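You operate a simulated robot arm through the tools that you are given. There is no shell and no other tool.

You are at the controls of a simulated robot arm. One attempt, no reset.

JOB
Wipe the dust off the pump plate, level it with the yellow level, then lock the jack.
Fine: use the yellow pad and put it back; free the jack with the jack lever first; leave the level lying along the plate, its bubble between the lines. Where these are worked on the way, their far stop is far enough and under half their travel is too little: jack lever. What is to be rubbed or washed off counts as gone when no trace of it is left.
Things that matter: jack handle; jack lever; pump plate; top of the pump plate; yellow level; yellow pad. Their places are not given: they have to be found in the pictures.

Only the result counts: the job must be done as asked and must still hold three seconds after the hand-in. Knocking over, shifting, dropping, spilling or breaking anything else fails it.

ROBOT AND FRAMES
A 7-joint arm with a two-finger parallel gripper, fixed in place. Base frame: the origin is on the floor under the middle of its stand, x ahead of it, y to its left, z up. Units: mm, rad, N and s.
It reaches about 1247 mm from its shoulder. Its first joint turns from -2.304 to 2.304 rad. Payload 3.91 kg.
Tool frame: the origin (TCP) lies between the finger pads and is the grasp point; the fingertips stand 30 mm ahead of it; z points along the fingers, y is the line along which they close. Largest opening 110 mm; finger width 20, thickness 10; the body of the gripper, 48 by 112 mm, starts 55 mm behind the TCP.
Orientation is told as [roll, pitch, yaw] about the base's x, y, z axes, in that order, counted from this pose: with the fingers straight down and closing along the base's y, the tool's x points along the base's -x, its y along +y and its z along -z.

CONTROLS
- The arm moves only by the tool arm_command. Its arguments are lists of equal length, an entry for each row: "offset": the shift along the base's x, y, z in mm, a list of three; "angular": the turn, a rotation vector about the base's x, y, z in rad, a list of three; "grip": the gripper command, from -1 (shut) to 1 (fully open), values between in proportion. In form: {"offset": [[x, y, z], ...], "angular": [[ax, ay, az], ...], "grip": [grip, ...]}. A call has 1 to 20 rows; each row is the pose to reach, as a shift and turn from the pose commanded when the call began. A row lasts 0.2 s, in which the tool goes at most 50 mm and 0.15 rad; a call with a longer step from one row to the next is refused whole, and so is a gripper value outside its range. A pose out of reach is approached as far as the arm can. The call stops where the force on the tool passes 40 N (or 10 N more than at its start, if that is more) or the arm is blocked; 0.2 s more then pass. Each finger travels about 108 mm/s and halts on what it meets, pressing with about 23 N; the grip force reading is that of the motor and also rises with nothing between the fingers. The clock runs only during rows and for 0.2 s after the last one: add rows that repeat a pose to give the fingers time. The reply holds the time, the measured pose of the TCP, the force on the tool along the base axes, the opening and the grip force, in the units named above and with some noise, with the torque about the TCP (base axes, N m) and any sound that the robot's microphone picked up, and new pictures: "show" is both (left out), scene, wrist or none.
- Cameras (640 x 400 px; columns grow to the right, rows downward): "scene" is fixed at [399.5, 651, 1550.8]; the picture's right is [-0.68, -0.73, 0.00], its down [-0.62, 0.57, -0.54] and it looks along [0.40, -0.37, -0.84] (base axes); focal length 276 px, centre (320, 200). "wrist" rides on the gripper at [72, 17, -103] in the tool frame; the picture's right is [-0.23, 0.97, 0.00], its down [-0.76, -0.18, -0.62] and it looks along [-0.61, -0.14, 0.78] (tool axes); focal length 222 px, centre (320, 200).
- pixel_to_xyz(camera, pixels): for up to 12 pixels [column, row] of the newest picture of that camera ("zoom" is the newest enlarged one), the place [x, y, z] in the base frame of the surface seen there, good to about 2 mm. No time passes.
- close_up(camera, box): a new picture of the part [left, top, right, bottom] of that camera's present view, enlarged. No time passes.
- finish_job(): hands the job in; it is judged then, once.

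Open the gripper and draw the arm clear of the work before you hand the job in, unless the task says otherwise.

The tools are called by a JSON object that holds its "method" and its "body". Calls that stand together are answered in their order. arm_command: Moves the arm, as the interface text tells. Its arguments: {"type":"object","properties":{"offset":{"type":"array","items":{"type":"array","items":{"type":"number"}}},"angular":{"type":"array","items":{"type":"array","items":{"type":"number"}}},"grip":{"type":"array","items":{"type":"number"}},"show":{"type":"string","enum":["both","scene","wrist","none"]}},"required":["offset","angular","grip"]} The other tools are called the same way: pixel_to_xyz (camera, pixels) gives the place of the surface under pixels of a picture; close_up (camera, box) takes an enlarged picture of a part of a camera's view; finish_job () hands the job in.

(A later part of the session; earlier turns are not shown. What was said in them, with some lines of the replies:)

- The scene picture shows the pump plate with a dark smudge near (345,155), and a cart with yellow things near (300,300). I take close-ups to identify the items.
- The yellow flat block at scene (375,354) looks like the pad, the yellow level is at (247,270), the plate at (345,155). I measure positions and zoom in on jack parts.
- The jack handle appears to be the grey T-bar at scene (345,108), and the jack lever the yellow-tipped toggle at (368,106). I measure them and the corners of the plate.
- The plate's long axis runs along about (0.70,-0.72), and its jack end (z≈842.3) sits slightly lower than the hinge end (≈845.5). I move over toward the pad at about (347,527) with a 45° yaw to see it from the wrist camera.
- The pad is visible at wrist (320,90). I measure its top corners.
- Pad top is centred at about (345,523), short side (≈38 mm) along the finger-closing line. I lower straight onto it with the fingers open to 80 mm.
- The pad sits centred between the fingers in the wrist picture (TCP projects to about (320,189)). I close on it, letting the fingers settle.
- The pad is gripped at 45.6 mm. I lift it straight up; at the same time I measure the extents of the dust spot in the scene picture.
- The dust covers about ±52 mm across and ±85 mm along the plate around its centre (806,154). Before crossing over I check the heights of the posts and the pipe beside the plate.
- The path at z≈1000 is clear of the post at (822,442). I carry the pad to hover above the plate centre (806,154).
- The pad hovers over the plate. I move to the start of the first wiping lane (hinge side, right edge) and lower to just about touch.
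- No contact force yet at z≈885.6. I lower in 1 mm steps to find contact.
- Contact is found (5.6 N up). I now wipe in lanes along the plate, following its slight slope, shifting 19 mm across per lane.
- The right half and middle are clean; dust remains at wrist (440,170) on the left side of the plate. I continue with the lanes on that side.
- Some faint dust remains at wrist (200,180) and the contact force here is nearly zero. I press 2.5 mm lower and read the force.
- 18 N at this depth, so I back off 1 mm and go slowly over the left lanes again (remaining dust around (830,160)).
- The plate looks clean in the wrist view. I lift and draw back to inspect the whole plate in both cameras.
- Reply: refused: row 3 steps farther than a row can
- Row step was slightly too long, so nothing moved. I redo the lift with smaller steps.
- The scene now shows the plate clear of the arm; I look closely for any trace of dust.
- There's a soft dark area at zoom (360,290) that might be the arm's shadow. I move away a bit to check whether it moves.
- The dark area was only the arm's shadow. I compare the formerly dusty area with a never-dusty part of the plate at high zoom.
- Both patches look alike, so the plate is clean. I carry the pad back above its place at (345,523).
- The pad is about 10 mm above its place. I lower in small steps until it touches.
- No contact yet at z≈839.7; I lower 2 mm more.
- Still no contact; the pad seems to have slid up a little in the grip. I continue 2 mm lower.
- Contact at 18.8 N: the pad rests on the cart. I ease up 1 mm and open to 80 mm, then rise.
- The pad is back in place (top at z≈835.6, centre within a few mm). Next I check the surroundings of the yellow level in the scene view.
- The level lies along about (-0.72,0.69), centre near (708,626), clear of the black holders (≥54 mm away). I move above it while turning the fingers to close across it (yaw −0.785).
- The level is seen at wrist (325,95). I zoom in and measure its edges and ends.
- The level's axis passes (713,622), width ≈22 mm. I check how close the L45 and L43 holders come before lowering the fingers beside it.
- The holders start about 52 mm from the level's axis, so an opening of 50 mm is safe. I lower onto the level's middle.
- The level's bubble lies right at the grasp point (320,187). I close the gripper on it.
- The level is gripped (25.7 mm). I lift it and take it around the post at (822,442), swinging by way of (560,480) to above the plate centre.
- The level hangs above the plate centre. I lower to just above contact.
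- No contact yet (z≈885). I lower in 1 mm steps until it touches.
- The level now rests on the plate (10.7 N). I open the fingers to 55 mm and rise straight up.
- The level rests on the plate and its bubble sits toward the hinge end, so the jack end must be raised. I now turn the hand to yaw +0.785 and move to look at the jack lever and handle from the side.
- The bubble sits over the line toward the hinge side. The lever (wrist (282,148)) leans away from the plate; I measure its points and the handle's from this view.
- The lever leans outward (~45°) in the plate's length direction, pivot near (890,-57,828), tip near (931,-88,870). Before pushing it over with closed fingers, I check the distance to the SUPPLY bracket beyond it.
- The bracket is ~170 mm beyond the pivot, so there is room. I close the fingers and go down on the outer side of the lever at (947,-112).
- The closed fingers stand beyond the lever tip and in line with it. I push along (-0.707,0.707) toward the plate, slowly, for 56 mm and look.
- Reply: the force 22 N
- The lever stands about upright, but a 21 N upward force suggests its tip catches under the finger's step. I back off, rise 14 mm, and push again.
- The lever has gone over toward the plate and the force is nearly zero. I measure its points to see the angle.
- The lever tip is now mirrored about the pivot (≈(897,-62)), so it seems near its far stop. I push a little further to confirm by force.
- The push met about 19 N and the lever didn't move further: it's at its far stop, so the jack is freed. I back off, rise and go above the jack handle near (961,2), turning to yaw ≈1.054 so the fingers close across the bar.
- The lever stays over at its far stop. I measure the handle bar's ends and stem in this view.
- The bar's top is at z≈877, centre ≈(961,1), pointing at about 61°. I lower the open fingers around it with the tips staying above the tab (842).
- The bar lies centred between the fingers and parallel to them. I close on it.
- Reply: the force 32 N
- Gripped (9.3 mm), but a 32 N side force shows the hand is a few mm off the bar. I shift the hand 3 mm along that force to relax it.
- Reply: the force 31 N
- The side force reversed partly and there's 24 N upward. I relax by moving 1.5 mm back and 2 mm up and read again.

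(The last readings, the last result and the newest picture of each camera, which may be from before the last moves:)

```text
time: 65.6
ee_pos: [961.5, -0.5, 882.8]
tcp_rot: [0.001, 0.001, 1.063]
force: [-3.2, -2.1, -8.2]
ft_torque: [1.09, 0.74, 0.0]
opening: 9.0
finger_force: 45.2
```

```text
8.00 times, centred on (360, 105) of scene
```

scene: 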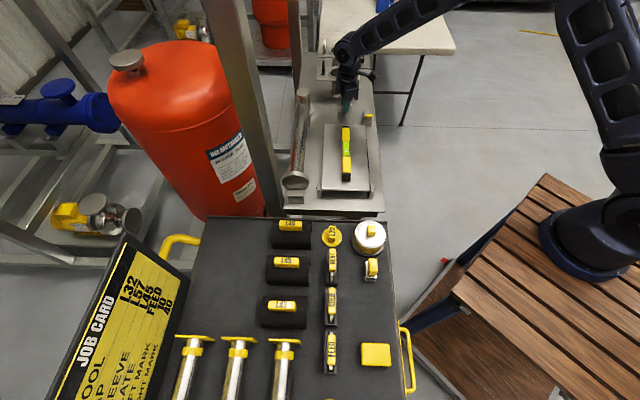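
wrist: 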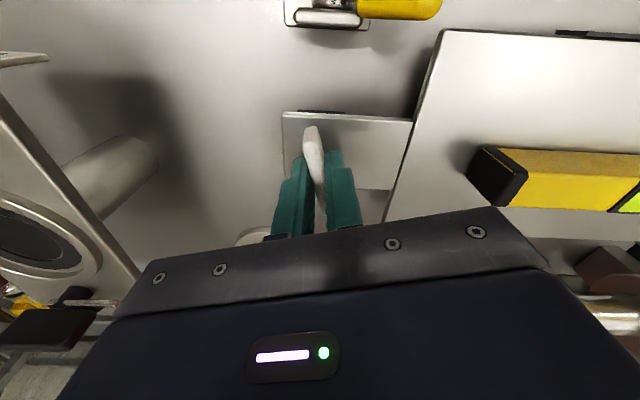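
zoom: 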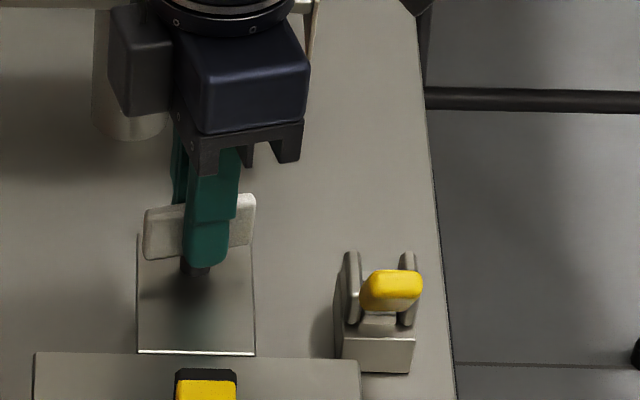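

The grip is settled with little force. I try a turn of −0.3 rad (clockwise from above) and watch the bubble.

{"method": "arm_command", "body": {"offset": [[0, 0, 0], [0, 0, 0], [0, 0, 0], [0, 0, 0]], "angular": [[0, 0, -0.1], [0, 0, -0.2], [0, 0, -0.3], [0, 0, -0.3]], "grip": [-1, -1, -1, -1]}}

{"method": "close_up", "body": {"camera": "scene", "box": [320, 120, 376, 190]}}

{"method": "close_up", "body": {"camera": "wrist", "box": [240, 100, 400, 230]}}

```text
time: 66.6
ee_pos: [961.6, -0.5, 883.1]
tcp_rot: [0.002, 0.001, 0.762]
force: [-14.9, -1.7, -9.9]
ft_torque: [0.18, 1.67, 0.03]
opening: 9.1
finger_force: 45.2
```

scene: 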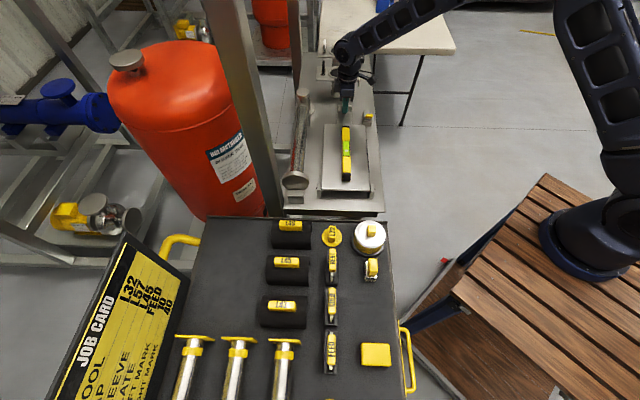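
wrist: 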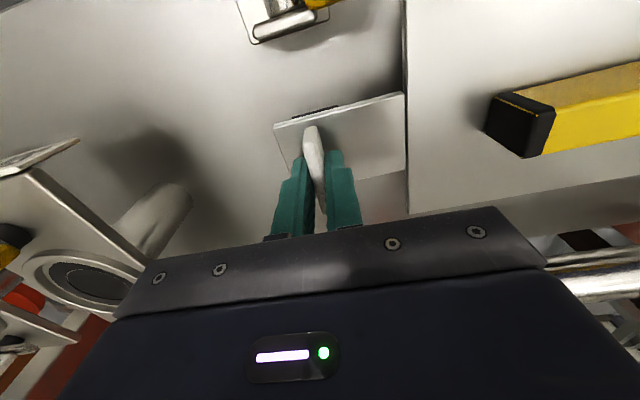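

```text
5.71 times, centred on (348, 155) of scene
```

zoom: 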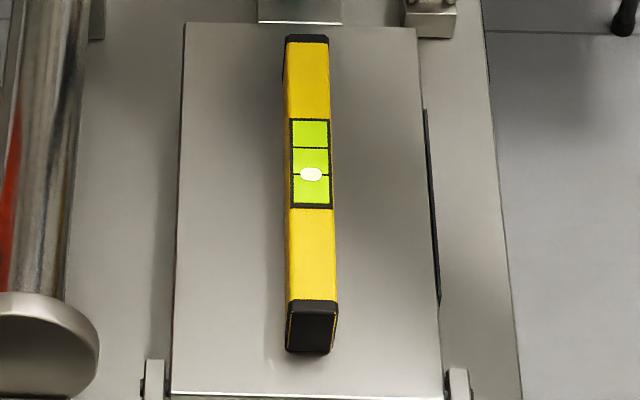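

```text
3.08 times, centred on (320, 165) of wrist
```

zoom: 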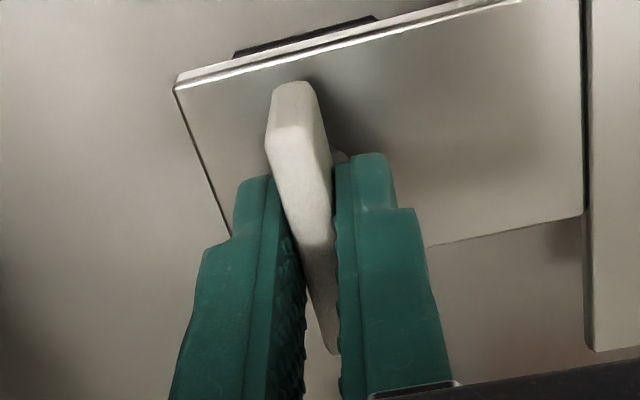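

The bubble moved toward the centre (zoom y 177.5→174; middle cell spans 148–174). I keep turning the same way another −0.5 rad.

{"method": "arm_command", "body": {"offset": [[0, 0, 0], [0, 0, 0.3], [0, 0, 0.6], [0, 0, 0.9], [0, 0, 1.2], [0, 0, 1.2]], "angular": [[0, 0, -0.1], [0, 0, -0.2], [0, 0, -0.3], [0, 0, -0.4], [0, 0, -0.5], [0, 0, -0.5]], "grip": [-1, -1, -1, -1, -1, -1]}}

{"method": "close_up", "body": {"camera": "scene", "box": [320, 120, 376, 190]}}

{"method": "close_up", "body": {"camera": "wrist", "box": [240, 100, 400, 230]}}

```text
time: 68.0
ee_pos: [961.8, -0.3, 884.7]
tcp_rot: [0.001, 0.002, 0.263]
force: [-36.7, 0.6, -14.8]
ft_torque: [1.05, 1.03, -0.02]
opening: 8.8
finger_force: 45.1
```

scene: 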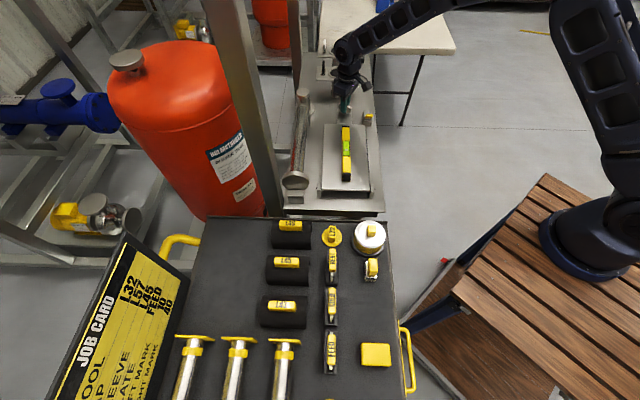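
wrist: 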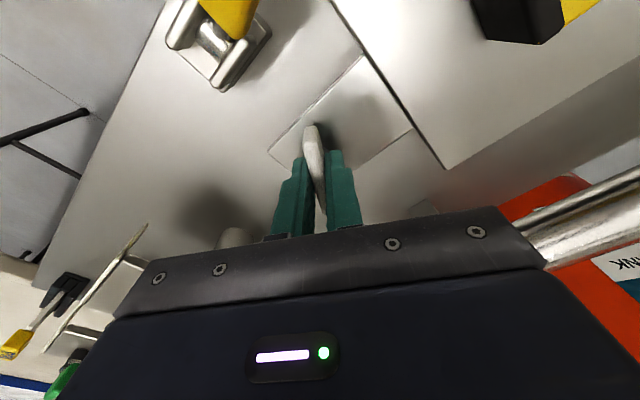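

```text
5.71 times, centred on (348, 155) of scene
```

zoom: 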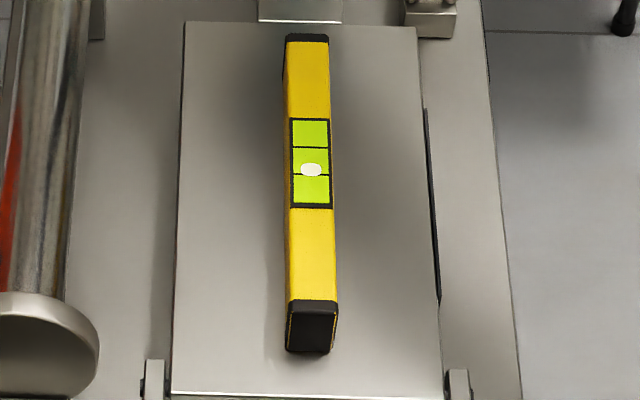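

```text
3.08 times, centred on (320, 165) of wrist
```

zoom: 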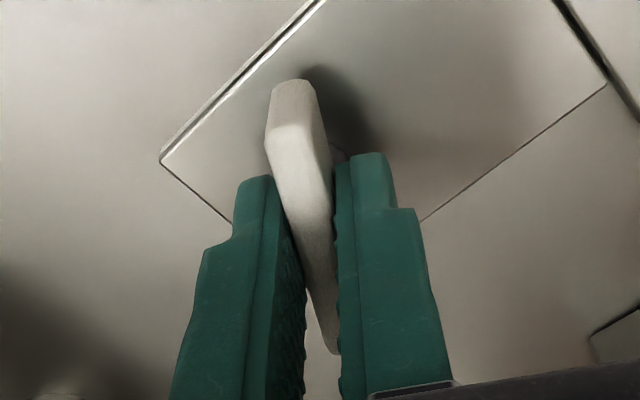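

The bubble is now at zoom y≈169.5 (centre ≈161). The side force is −37 N in x, so I first relax by shifting 2.5 mm in −x and 1 mm down.

{"method": "arm_command", "body": {"offset": [[-1, 0, -0.4], [-2, 0, -0.8], [-2.5, 0, -1], [-2.5, 0, -1]], "angular": [[0, 0, 0], [0, 0, 0], [0, 0, 0], [0, 0, 0]], "grip": [-1, -1, -1, -1], "show": "none"}}

```text
time: 69.0
ee_pos: [960.7, 0.3, 884.0]
tcp_rot: [-0.001, -0.003, 0.263]
force: [15.6, 9.9, -17.6]
ft_torque: [1.44, -0.73, -0.05]
opening: 9.1
finger_force: 45.0
```

Forces are now moderate; I fine-tune (+0.7, +0.5, −1) and continue turning −0.5 rad.

{"method": "arm_command", "body": {"offset": [[0.7, 0.5, -1], [0.7, 0.5, -1], [0.7, 0.5, -1], [0.7, 0.5, -1], [0.7, 0.5, -1], [0.7, 0.5, -1], [0.7, 0.5, -1]], "angular": [[0, 0, 0], [0, 0, -0.1], [0, 0, -0.2], [0, 0, -0.3], [0, 0, -0.4], [0, 0, -0.5], [0, 0, -0.5]], "grip": [-1, -1, -1, -1, -1, -1, -1]}}

{"method": "close_up", "body": {"camera": "scene", "box": [320, 120, 376, 190]}}

{"method": "close_up", "body": {"camera": "wrist", "box": [240, 100, 400, 230]}}

```text
time: 70.5
ee_pos: [961.9, -1.0, 885.3]
tcp_rot: [0.003, -0.005, -0.238]
force: [-8.2, -1.3, 5.8]
ft_torque: [-0.28, -0.87, 0.04]
opening: 9.0
finger_force: 45.2
stopped in row 7: the force on the tool passed its limit at 41 N (the readings are from after the stop); the commanded pose is now the measured one
```

scene: 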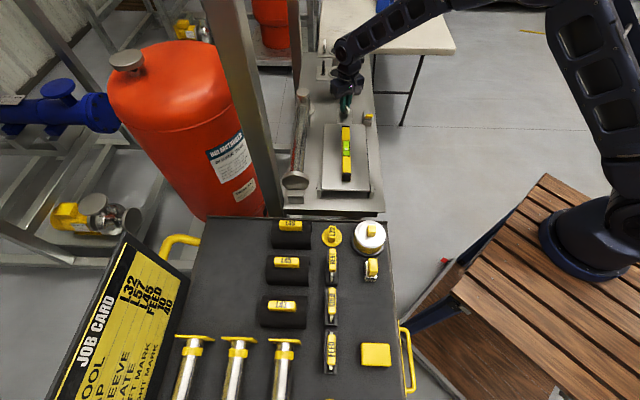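
wrist: 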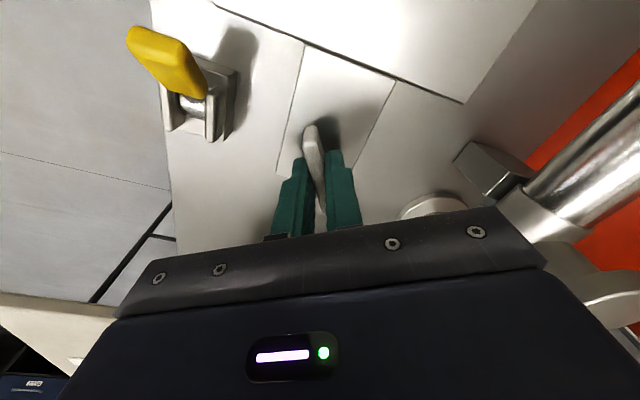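

```text
5.71 times, centred on (348, 155) of scene
```

zoom: 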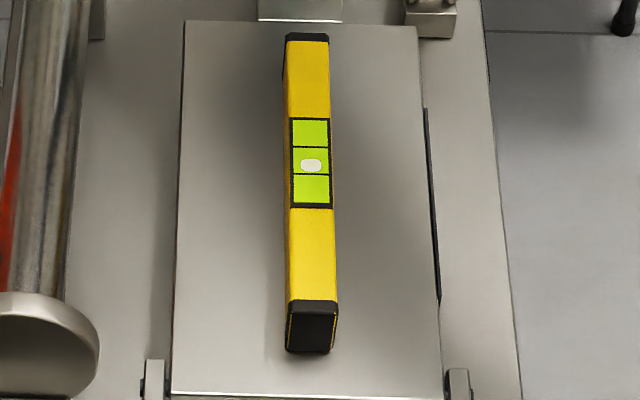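

```text
3.08 times, centred on (320, 165) of wrist
```

zoom: 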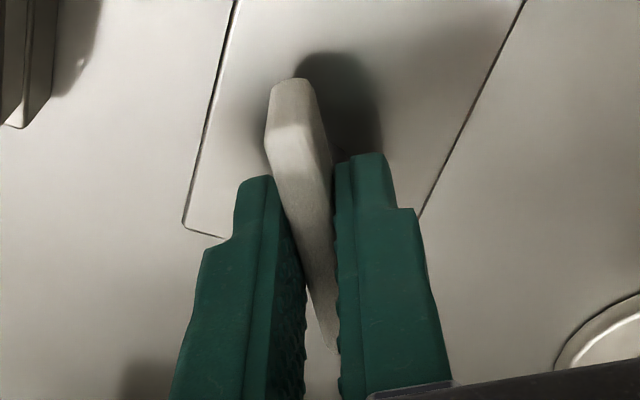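

The bubble is now at y≈165.5, within the middle cell (147–174) but off-centre by ~5 px. The handle is rising with the plate, so I turn −0.5 rad more with a 1 mm rise.

{"method": "arm_command", "body": {"offset": [[-0.3, 0, 0.2], [-0.3, 0, 0.4], [-0.3, 0, 0.6], [-0.3, 0, 0.8], [-0.3, 0, 1], [-0.3, 0, 1]], "angular": [[0, 0, -0.1], [0, 0, -0.2], [0, 0, -0.3], [0, 0, -0.4], [0, 0, -0.5], [0, 0, -0.5]], "grip": [-1, -1, -1, -1, -1, -1]}}

{"method": "close_up", "body": {"camera": "scene", "box": [320, 120, 376, 190]}}

{"method": "close_up", "body": {"camera": "scene", "box": [336, 137, 360, 162]}}

```text
time: 71.9
ee_pos: [961.9, -0.5, 885.5]
tcp_rot: [0.003, -0.005, -0.739]
force: [-2.9, 10.6, 8.5]
ft_torque: [-0.49, 0.17, 0.05]
opening: 8.7
finger_force: 45.2
```

scene: 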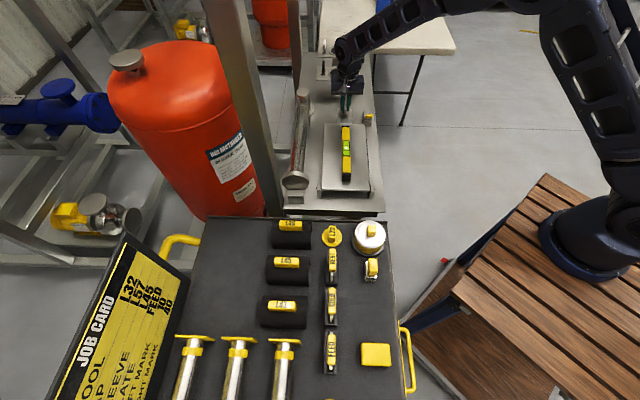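
wrist: 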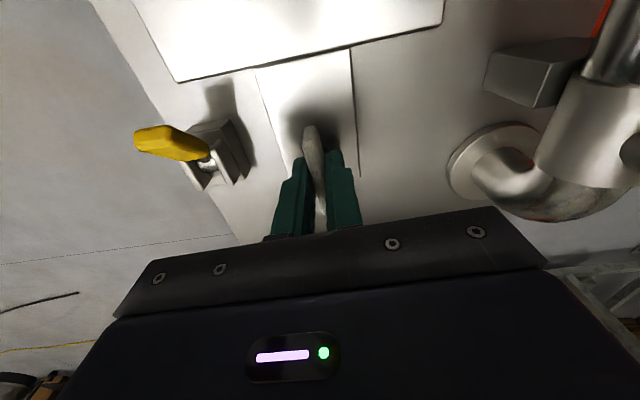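

```text
5.71 times, centred on (348, 155) of scene
```

zoom: 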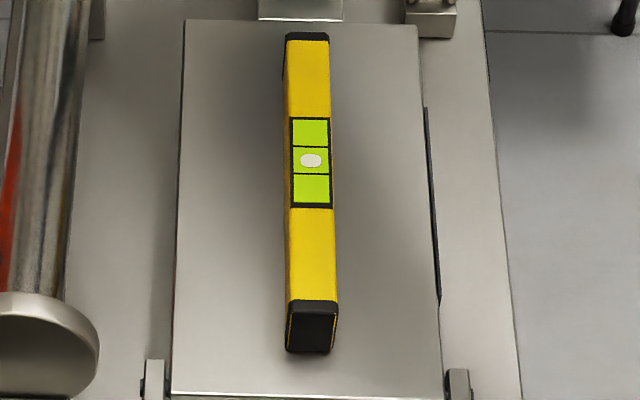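

```text
16.00 times, centred on (348, 150) of scene
```

zoom: 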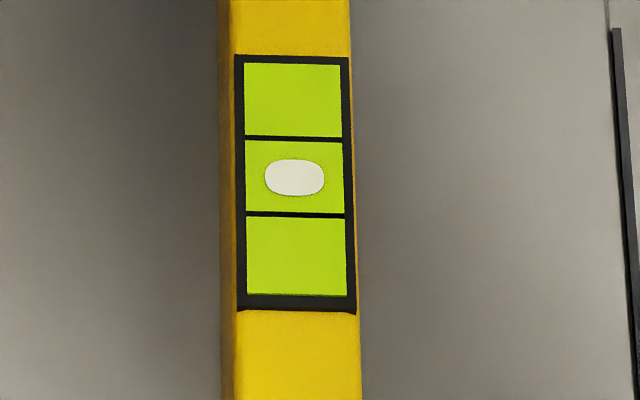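

The bubble is now centred in the middle cell (16× zoom: bubble 158–196 in cell 140–213). I release the handle and rise clear, then check again.

{"method": "arm_command", "body": {"offset": [[0, 0, 0], [0, 0, 0], [0, 0, 0], [0, 0, 20], [0, 0, 55], [0, 0, 80]], "angular": [[0, 0, 0], [0, 0, 0], [0, 0, 0], [0, 0, 0], [0, 0, 0], [0, 0, 0]], "grip": [-0.5, 0, 0, 0, 0, 0]}}

{"method": "close_up", "body": {"camera": "scene", "box": [336, 137, 360, 162]}}

{"method": "close_up", "body": {"camera": "scene", "box": [320, 80, 400, 130]}}

```text
time: 73.3
ee_pos: [963.6, -0.1, 965.9]
tcp_rot: [0.002, -0.004, -0.739]
force: [0.3, -0.7, -1.1]
ft_torque: [0.02, -0.04, 0.0]
opening: 55.1
finger_force: 0.1
```

scene: 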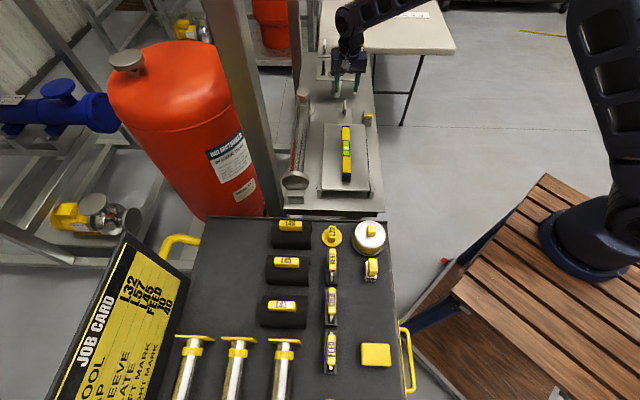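
wrist: 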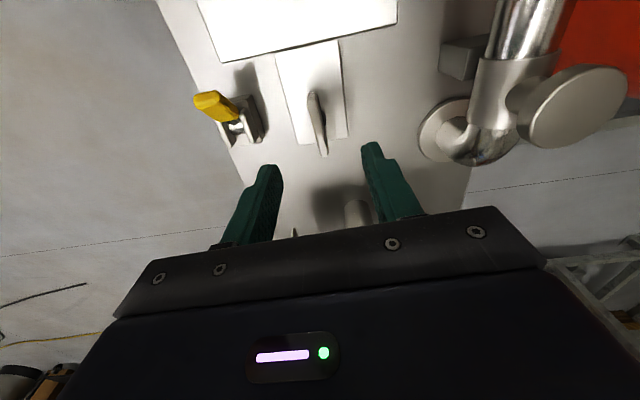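

```text
16.00 times, centred on (348, 150) of scene
```

zoom: 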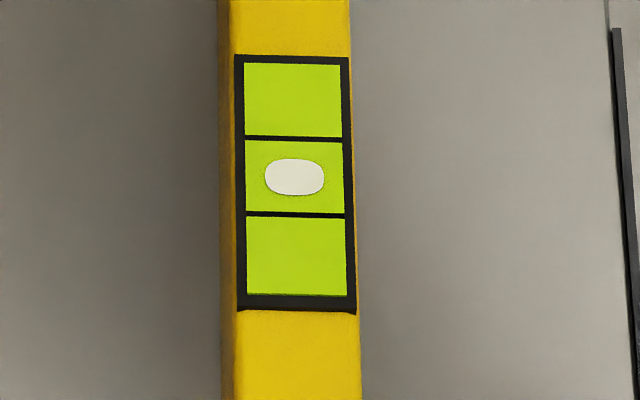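

```text
8.00 times, centred on (360, 105) of scene
```

zoom: 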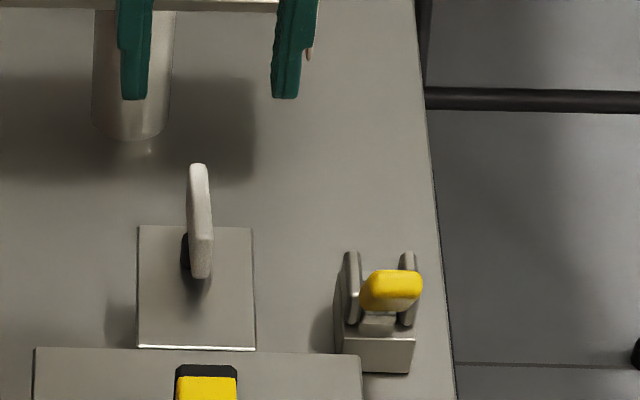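

The bubble stays centred after release. To lock, I close the fingers and go down on the plate side of the lever at (841,-6), beside the plate's edge, to push it back.

{"method": "arm_command", "body": {"offset": [[-40, -2, 0], [-80, -3, 0], [-120.7, -4.9, 0], [-120.7, -4.9, 0], [-120.7, -4.9, -35], [-120.7, -4.9, -65], [-120.7, -4.9, -83], [-120.7, -4.9, -83]], "angular": [[0, 0, -0.02], [0, 0, -0.04], [0, 0, -0.046], [0, 0, -0.046], [0, 0, -0.046], [0, 0, -0.046], [0, 0, -0.046], [0, 0, -0.046]], "grip": [-0.5, -1, -1, -1, -1, -1, -1, -1]}}

{"method": "close_up", "body": {"camera": "wrist", "box": [220, 60, 440, 230]}}

{"method": "close_up", "body": {"camera": "scene", "box": [320, 80, 400, 130]}}

```text
time: 75.1
ee_pos: [842.0, -4.7, 882.9]
tcp_rot: [0.002, -0.006, -0.782]
force: [-0.2, 0.5, -0.5]
ft_torque: [0.02, -0.04, 0.04]
opening: 0.2
finger_force: 23.0
```

scene: 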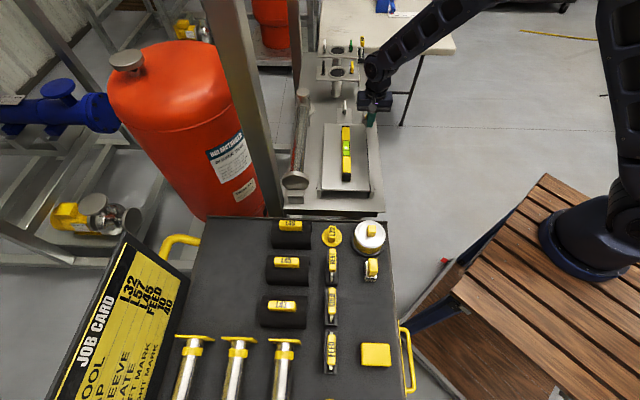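
wrist: 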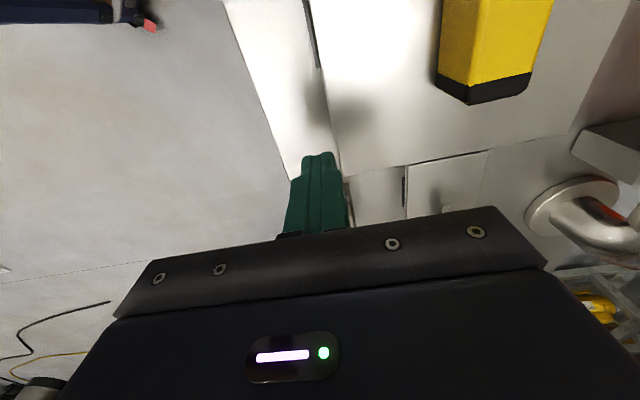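

```text
2.35 times, centred on (330, 145) of wrist
```

zoom: 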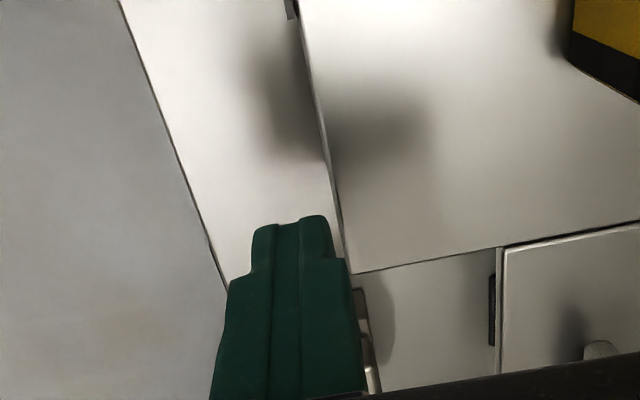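

```text
8.00 times, centred on (360, 105) of scene
```

zoom: 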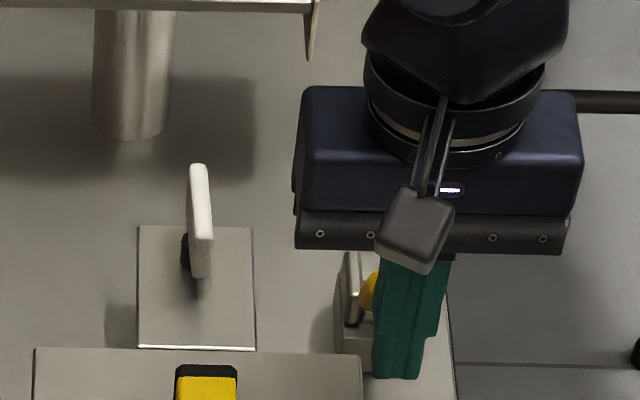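

The fingers stand on the plate side, in line with the lever. I push toward (0.707,-0.707), rising gradually so the lever tip does not catch under the finger's step.

{"method": "arm_command", "body": {"offset": [[5.7, -5.7, 0], [11.3, -11.3, 0], [17, -17, 0], [22.6, -22.6, 0], [27, -27, 2], [31, -31, 5], [35, -35, 8], [39, -39, 11], [43, -43, 13.5], [47, -47, 15], [51, -51, 15]], "angular": [[0, 0, 0], [0, 0, 0], [0, 0, 0], [0, 0, 0], [0, 0, 0], [0, 0, 0], [0, 0, 0], [0, 0, 0], [0, 0, 0], [0, 0, 0], [0, 0, 0]], "grip": [-1, -1, -1, -1, -1, -1, -1, -1, -1, -1, -1]}}

{"method": "close_up", "body": {"camera": "wrist", "box": [220, 60, 440, 230]}}

{"method": "close_up", "body": {"camera": "scene", "box": [320, 80, 400, 130]}}

```text
time: 77.5
ee_pos: [892.7, -55.7, 898.5]
tcp_rot: [0.002, -0.007, -0.784]
force: [-0.6, 0.8, -0.1]
ft_torque: [0.0, 0.0, -0.02]
opening: 0.1
finger_force: 23.0
```

scene: 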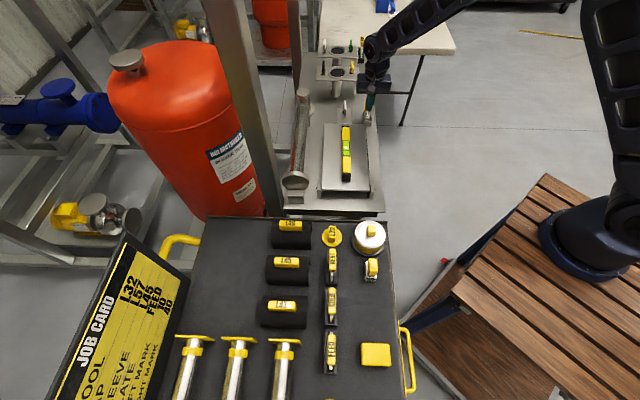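
wrist: 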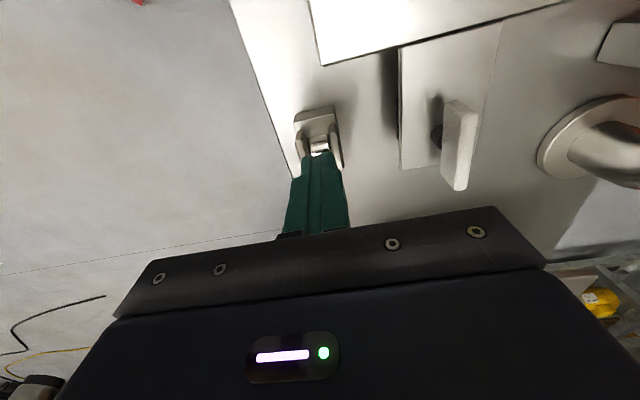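

```text
2.35 times, centred on (330, 145) of wrist
```

zoom: 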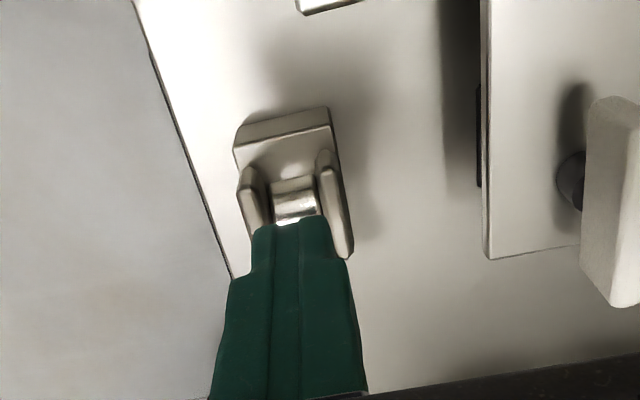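

```text
8.00 times, centred on (360, 105) of scene
```

zoom: 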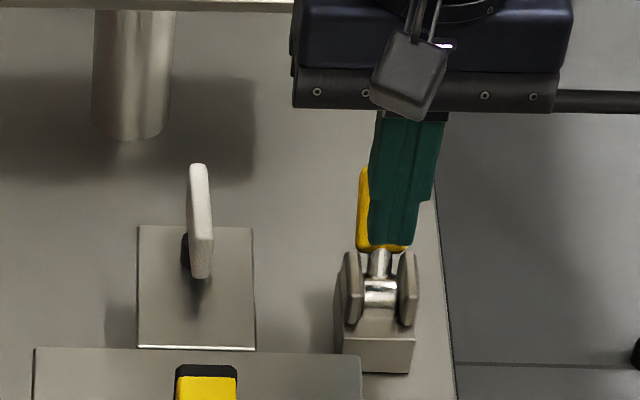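

The lever is past upright and behind the fingers with no force. I push on to its stop in small steps.

{"method": "arm_command", "body": {"offset": [[4, -4, 0], [8, -8, 0], [12, -12, 0], [16, -16, 0], [19, -19, 0], [22, -22, 0], [24, -24, 0]], "angular": [[0, 0, 0], [0, 0, 0], [0, 0, 0], [0, 0, 0], [0, 0, 0], [0, 0, 0], [0, 0, 0]], "grip": [-1, -1, -1, -1, -1, -1, -1]}}

{"method": "close_up", "body": {"camera": "scene", "box": [320, 80, 400, 130]}}

```text
time: 79.1
ee_pos: [915.5, -80.5, 898.4]
tcp_rot: [0.002, -0.004, -0.783]
force: [-2.7, 1.8, 1.4]
ft_torque: [0.02, 0.02, 0.05]
opening: 0.0
finger_force: 23.1
```

scene: 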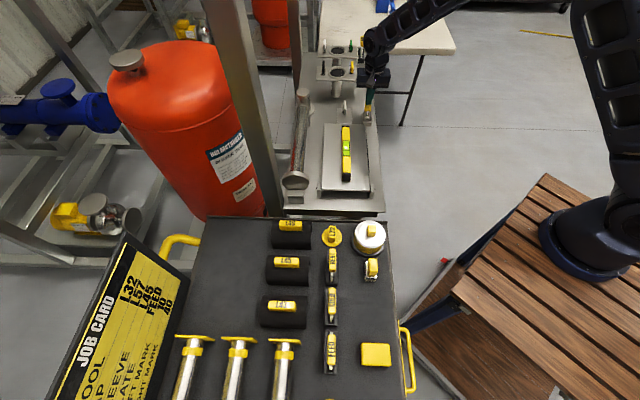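
wrist: 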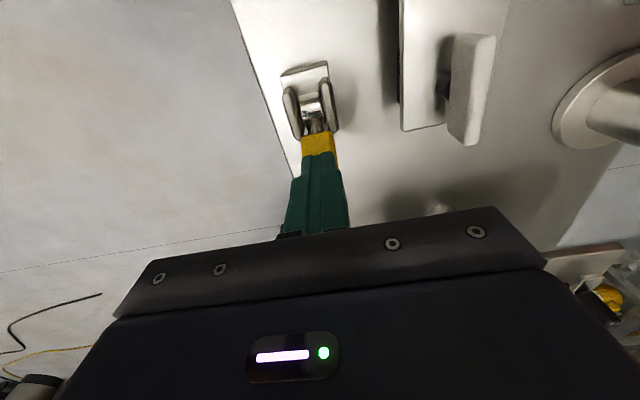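

```text
8.00 times, centred on (360, 105) of scene
```

zoom: 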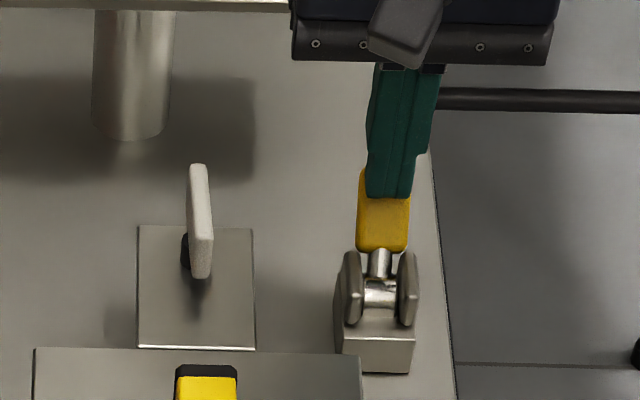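

Contact at about 3 N. I push a few more mm to make sure it's fully at the stop.

{"method": "arm_command", "body": {"offset": [[2, -2, 0], [4, -4, 0], [6, -6, 0], [6, -6, 0]], "angular": [[0, 0, 0], [0, 0, 0], [0, 0, 0], [0, 0, 0]], "grip": [-1, -1, -1, -1]}}

{"method": "close_up", "body": {"camera": "scene", "box": [320, 80, 400, 130]}}

```text
time: 79.8
ee_pos: [916.7, -81.4, 897.9]
tcp_rot: [0.001, 0.002, -0.779]
force: [-11.4, 4.9, 12.9]
ft_torque: [-0.06, 0.4, 0.06]
opening: 0.0
finger_force: 22.9
stopped in row 3: the force on the tool passed its limit at 46 N (the readings are from after the stop); the commanded pose is now the measured one
```

scene: 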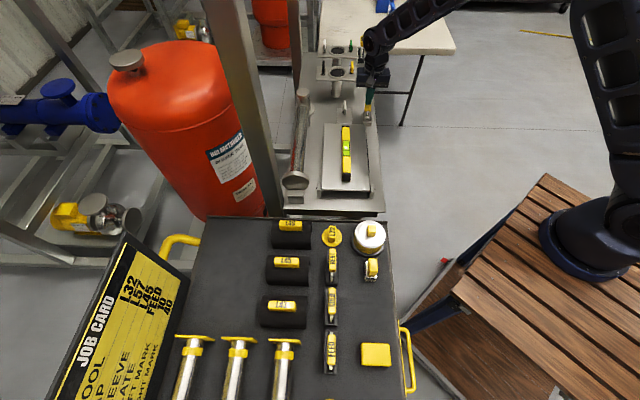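
wrist: 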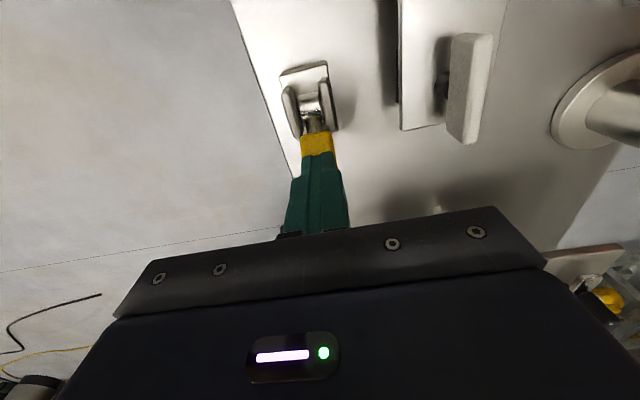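

```text
8.00 times, centred on (360, 105) of scene
```

zoom: 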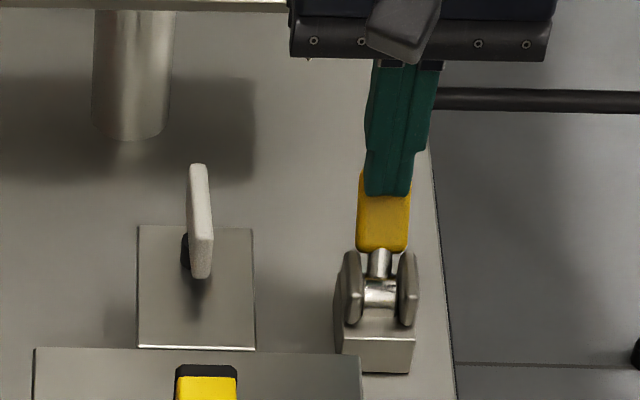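

The lever met its stop (46 N). I back off, rise and draw the arm well clear, then check lever and bubble.

{"method": "arm_command", "body": {"offset": [[-5, 5, 2], [-5, 5, 35], [-5, 5, 75], [-30, 5, 110], [-70, 5, 130], [-115, 5, 145], [-160, 5, 155], [-205, 5, 160], [-250, 5, 160], [-295, 5, 160], [-340, 5, 160]], "angular": [[0, 0, 0], [0, 0, 0], [0, 0, 0], [0, 0, 0], [0, 0, 0], [0, 0, 0], [0, 0, 0], [0, 0, 0], [0, 0, 0], [0, 0, 0], [0, 0, 0]], "grip": [-1, -1, -1, -0.5, 0, 0.5, 1, 1, 1, 1, 1]}}

{"method": "close_up", "body": {"camera": "scene", "box": [320, 80, 400, 130]}}

{"method": "pixel_to_xyz", "body": {"camera": "zoom", "pixels": [[384, 180], [384, 240], [384, 175], [200, 180]]}}

{"method": "close_up", "body": {"camera": "scene", "box": [336, 137, 360, 162]}}

{"method": "close_up", "body": {"camera": "scene", "box": [310, 90, 390, 200]}}

```text
time: 82.2
ee_pos: [577.0, -74.5, 1058.1]
tcp_rot: [-0.004, 0.002, -0.782]
force: [1.0, 0.3, -1.0]
ft_torque: [-0.03, 0.03, 0.01]
opening: 109.8
finger_force: 0.2
```

scene: 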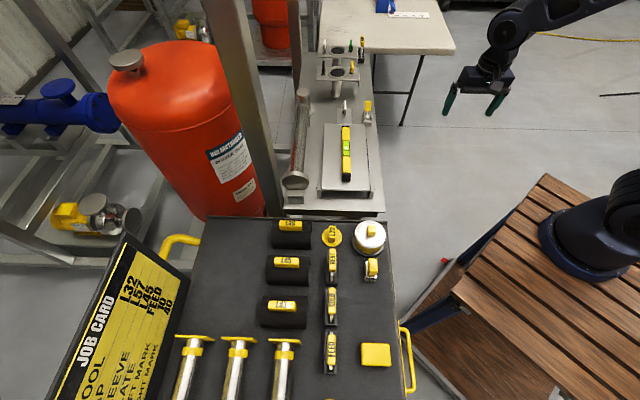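
wrist: 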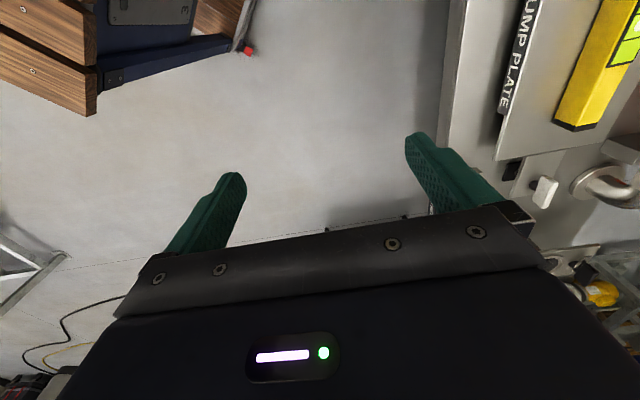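

```text
8.00 times, centred on (360, 105) of scene
```

zoom: 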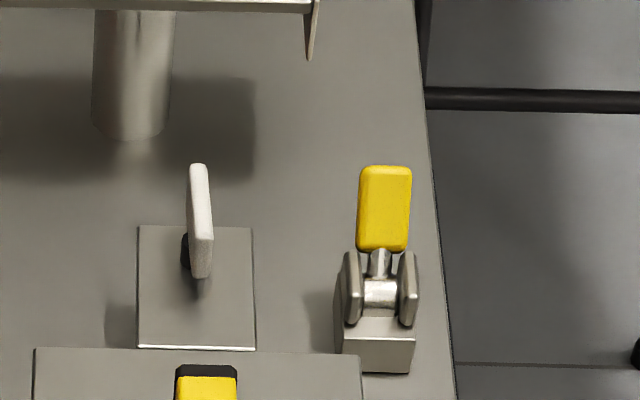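

```text
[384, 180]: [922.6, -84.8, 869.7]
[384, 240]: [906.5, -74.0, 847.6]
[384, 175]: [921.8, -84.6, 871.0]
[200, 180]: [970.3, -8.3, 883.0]
```

```text
16.00 times, centred on (348, 150) of scene
```

zoom: 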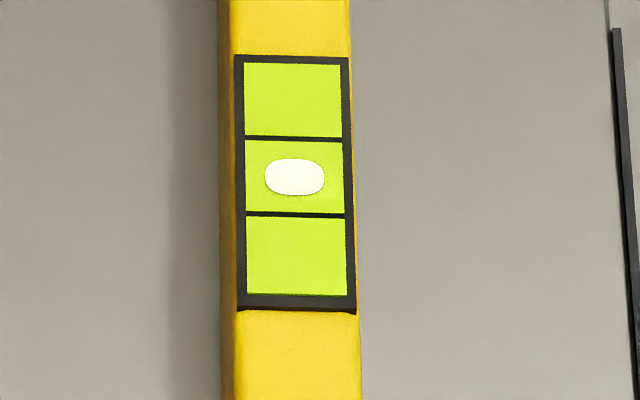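

```text
3.64 times, centred on (350, 145) of scene
```

zoom: 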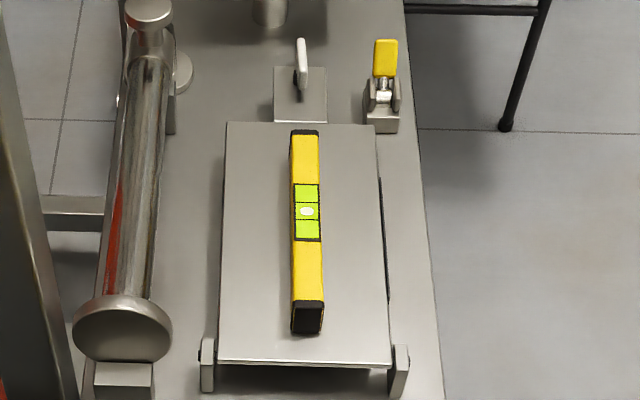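

Lever is back at its original locked place, bubble is centred, plate is clean. I make a last check of the pad's place and the cart.

{"method": "close_up", "body": {"camera": "scene", "box": [160, 200, 430, 400]}}

{"method": "pixel_to_xyz", "body": {"camera": "scene", "pixels": [[375, 354], [362, 345], [390, 344], [390, 365], [363, 365]]}}

```text
2.00 times, centred on (295, 300) of scene
```

zoom: 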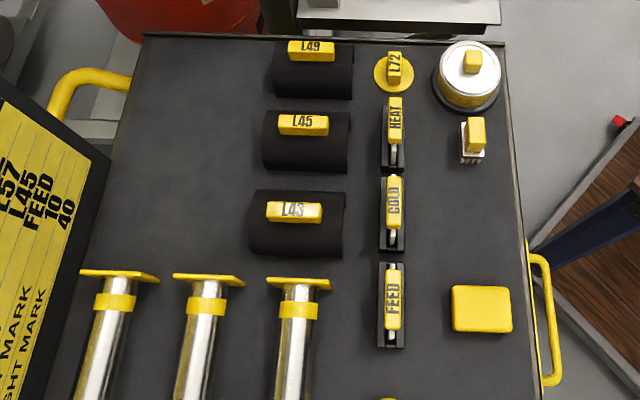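

```text
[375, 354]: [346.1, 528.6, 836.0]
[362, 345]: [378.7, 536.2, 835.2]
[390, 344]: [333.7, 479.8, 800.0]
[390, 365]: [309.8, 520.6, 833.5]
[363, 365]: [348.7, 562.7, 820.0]
```

The pad is back within about 2 mm of where it started, nothing else on the cart has moved, and the open gripper is clear of the work. I hand the job in.

{"method": "finish_job", "body": {}}

```text
The job is handed in.
```

The job is handed in. The tool gave no verdict, but the last pictures showed each part done:

- **Plate:** the dust is wiped off. I looked at it at 16 times enlargement before laying the level on it and saw no trace.
- **Pad:** it is back on the cart, within about 2 mm of where it started.
- **Jack:** I pushed the lever over to its far stop to free the jack. I then turned the handle about 1.8 rad clockwise to raise the low end of the plate.
- **Level:** it lies along the plate, with the bubble centred between the lines. It stayed centred after I let go of the handle and after locking.
- **Lock:** the lever is back at its original position, pushed until it met its stop.

The gripper is open and the arm is clear of the work. Nothing else on the cart or the bench moved that I could see.
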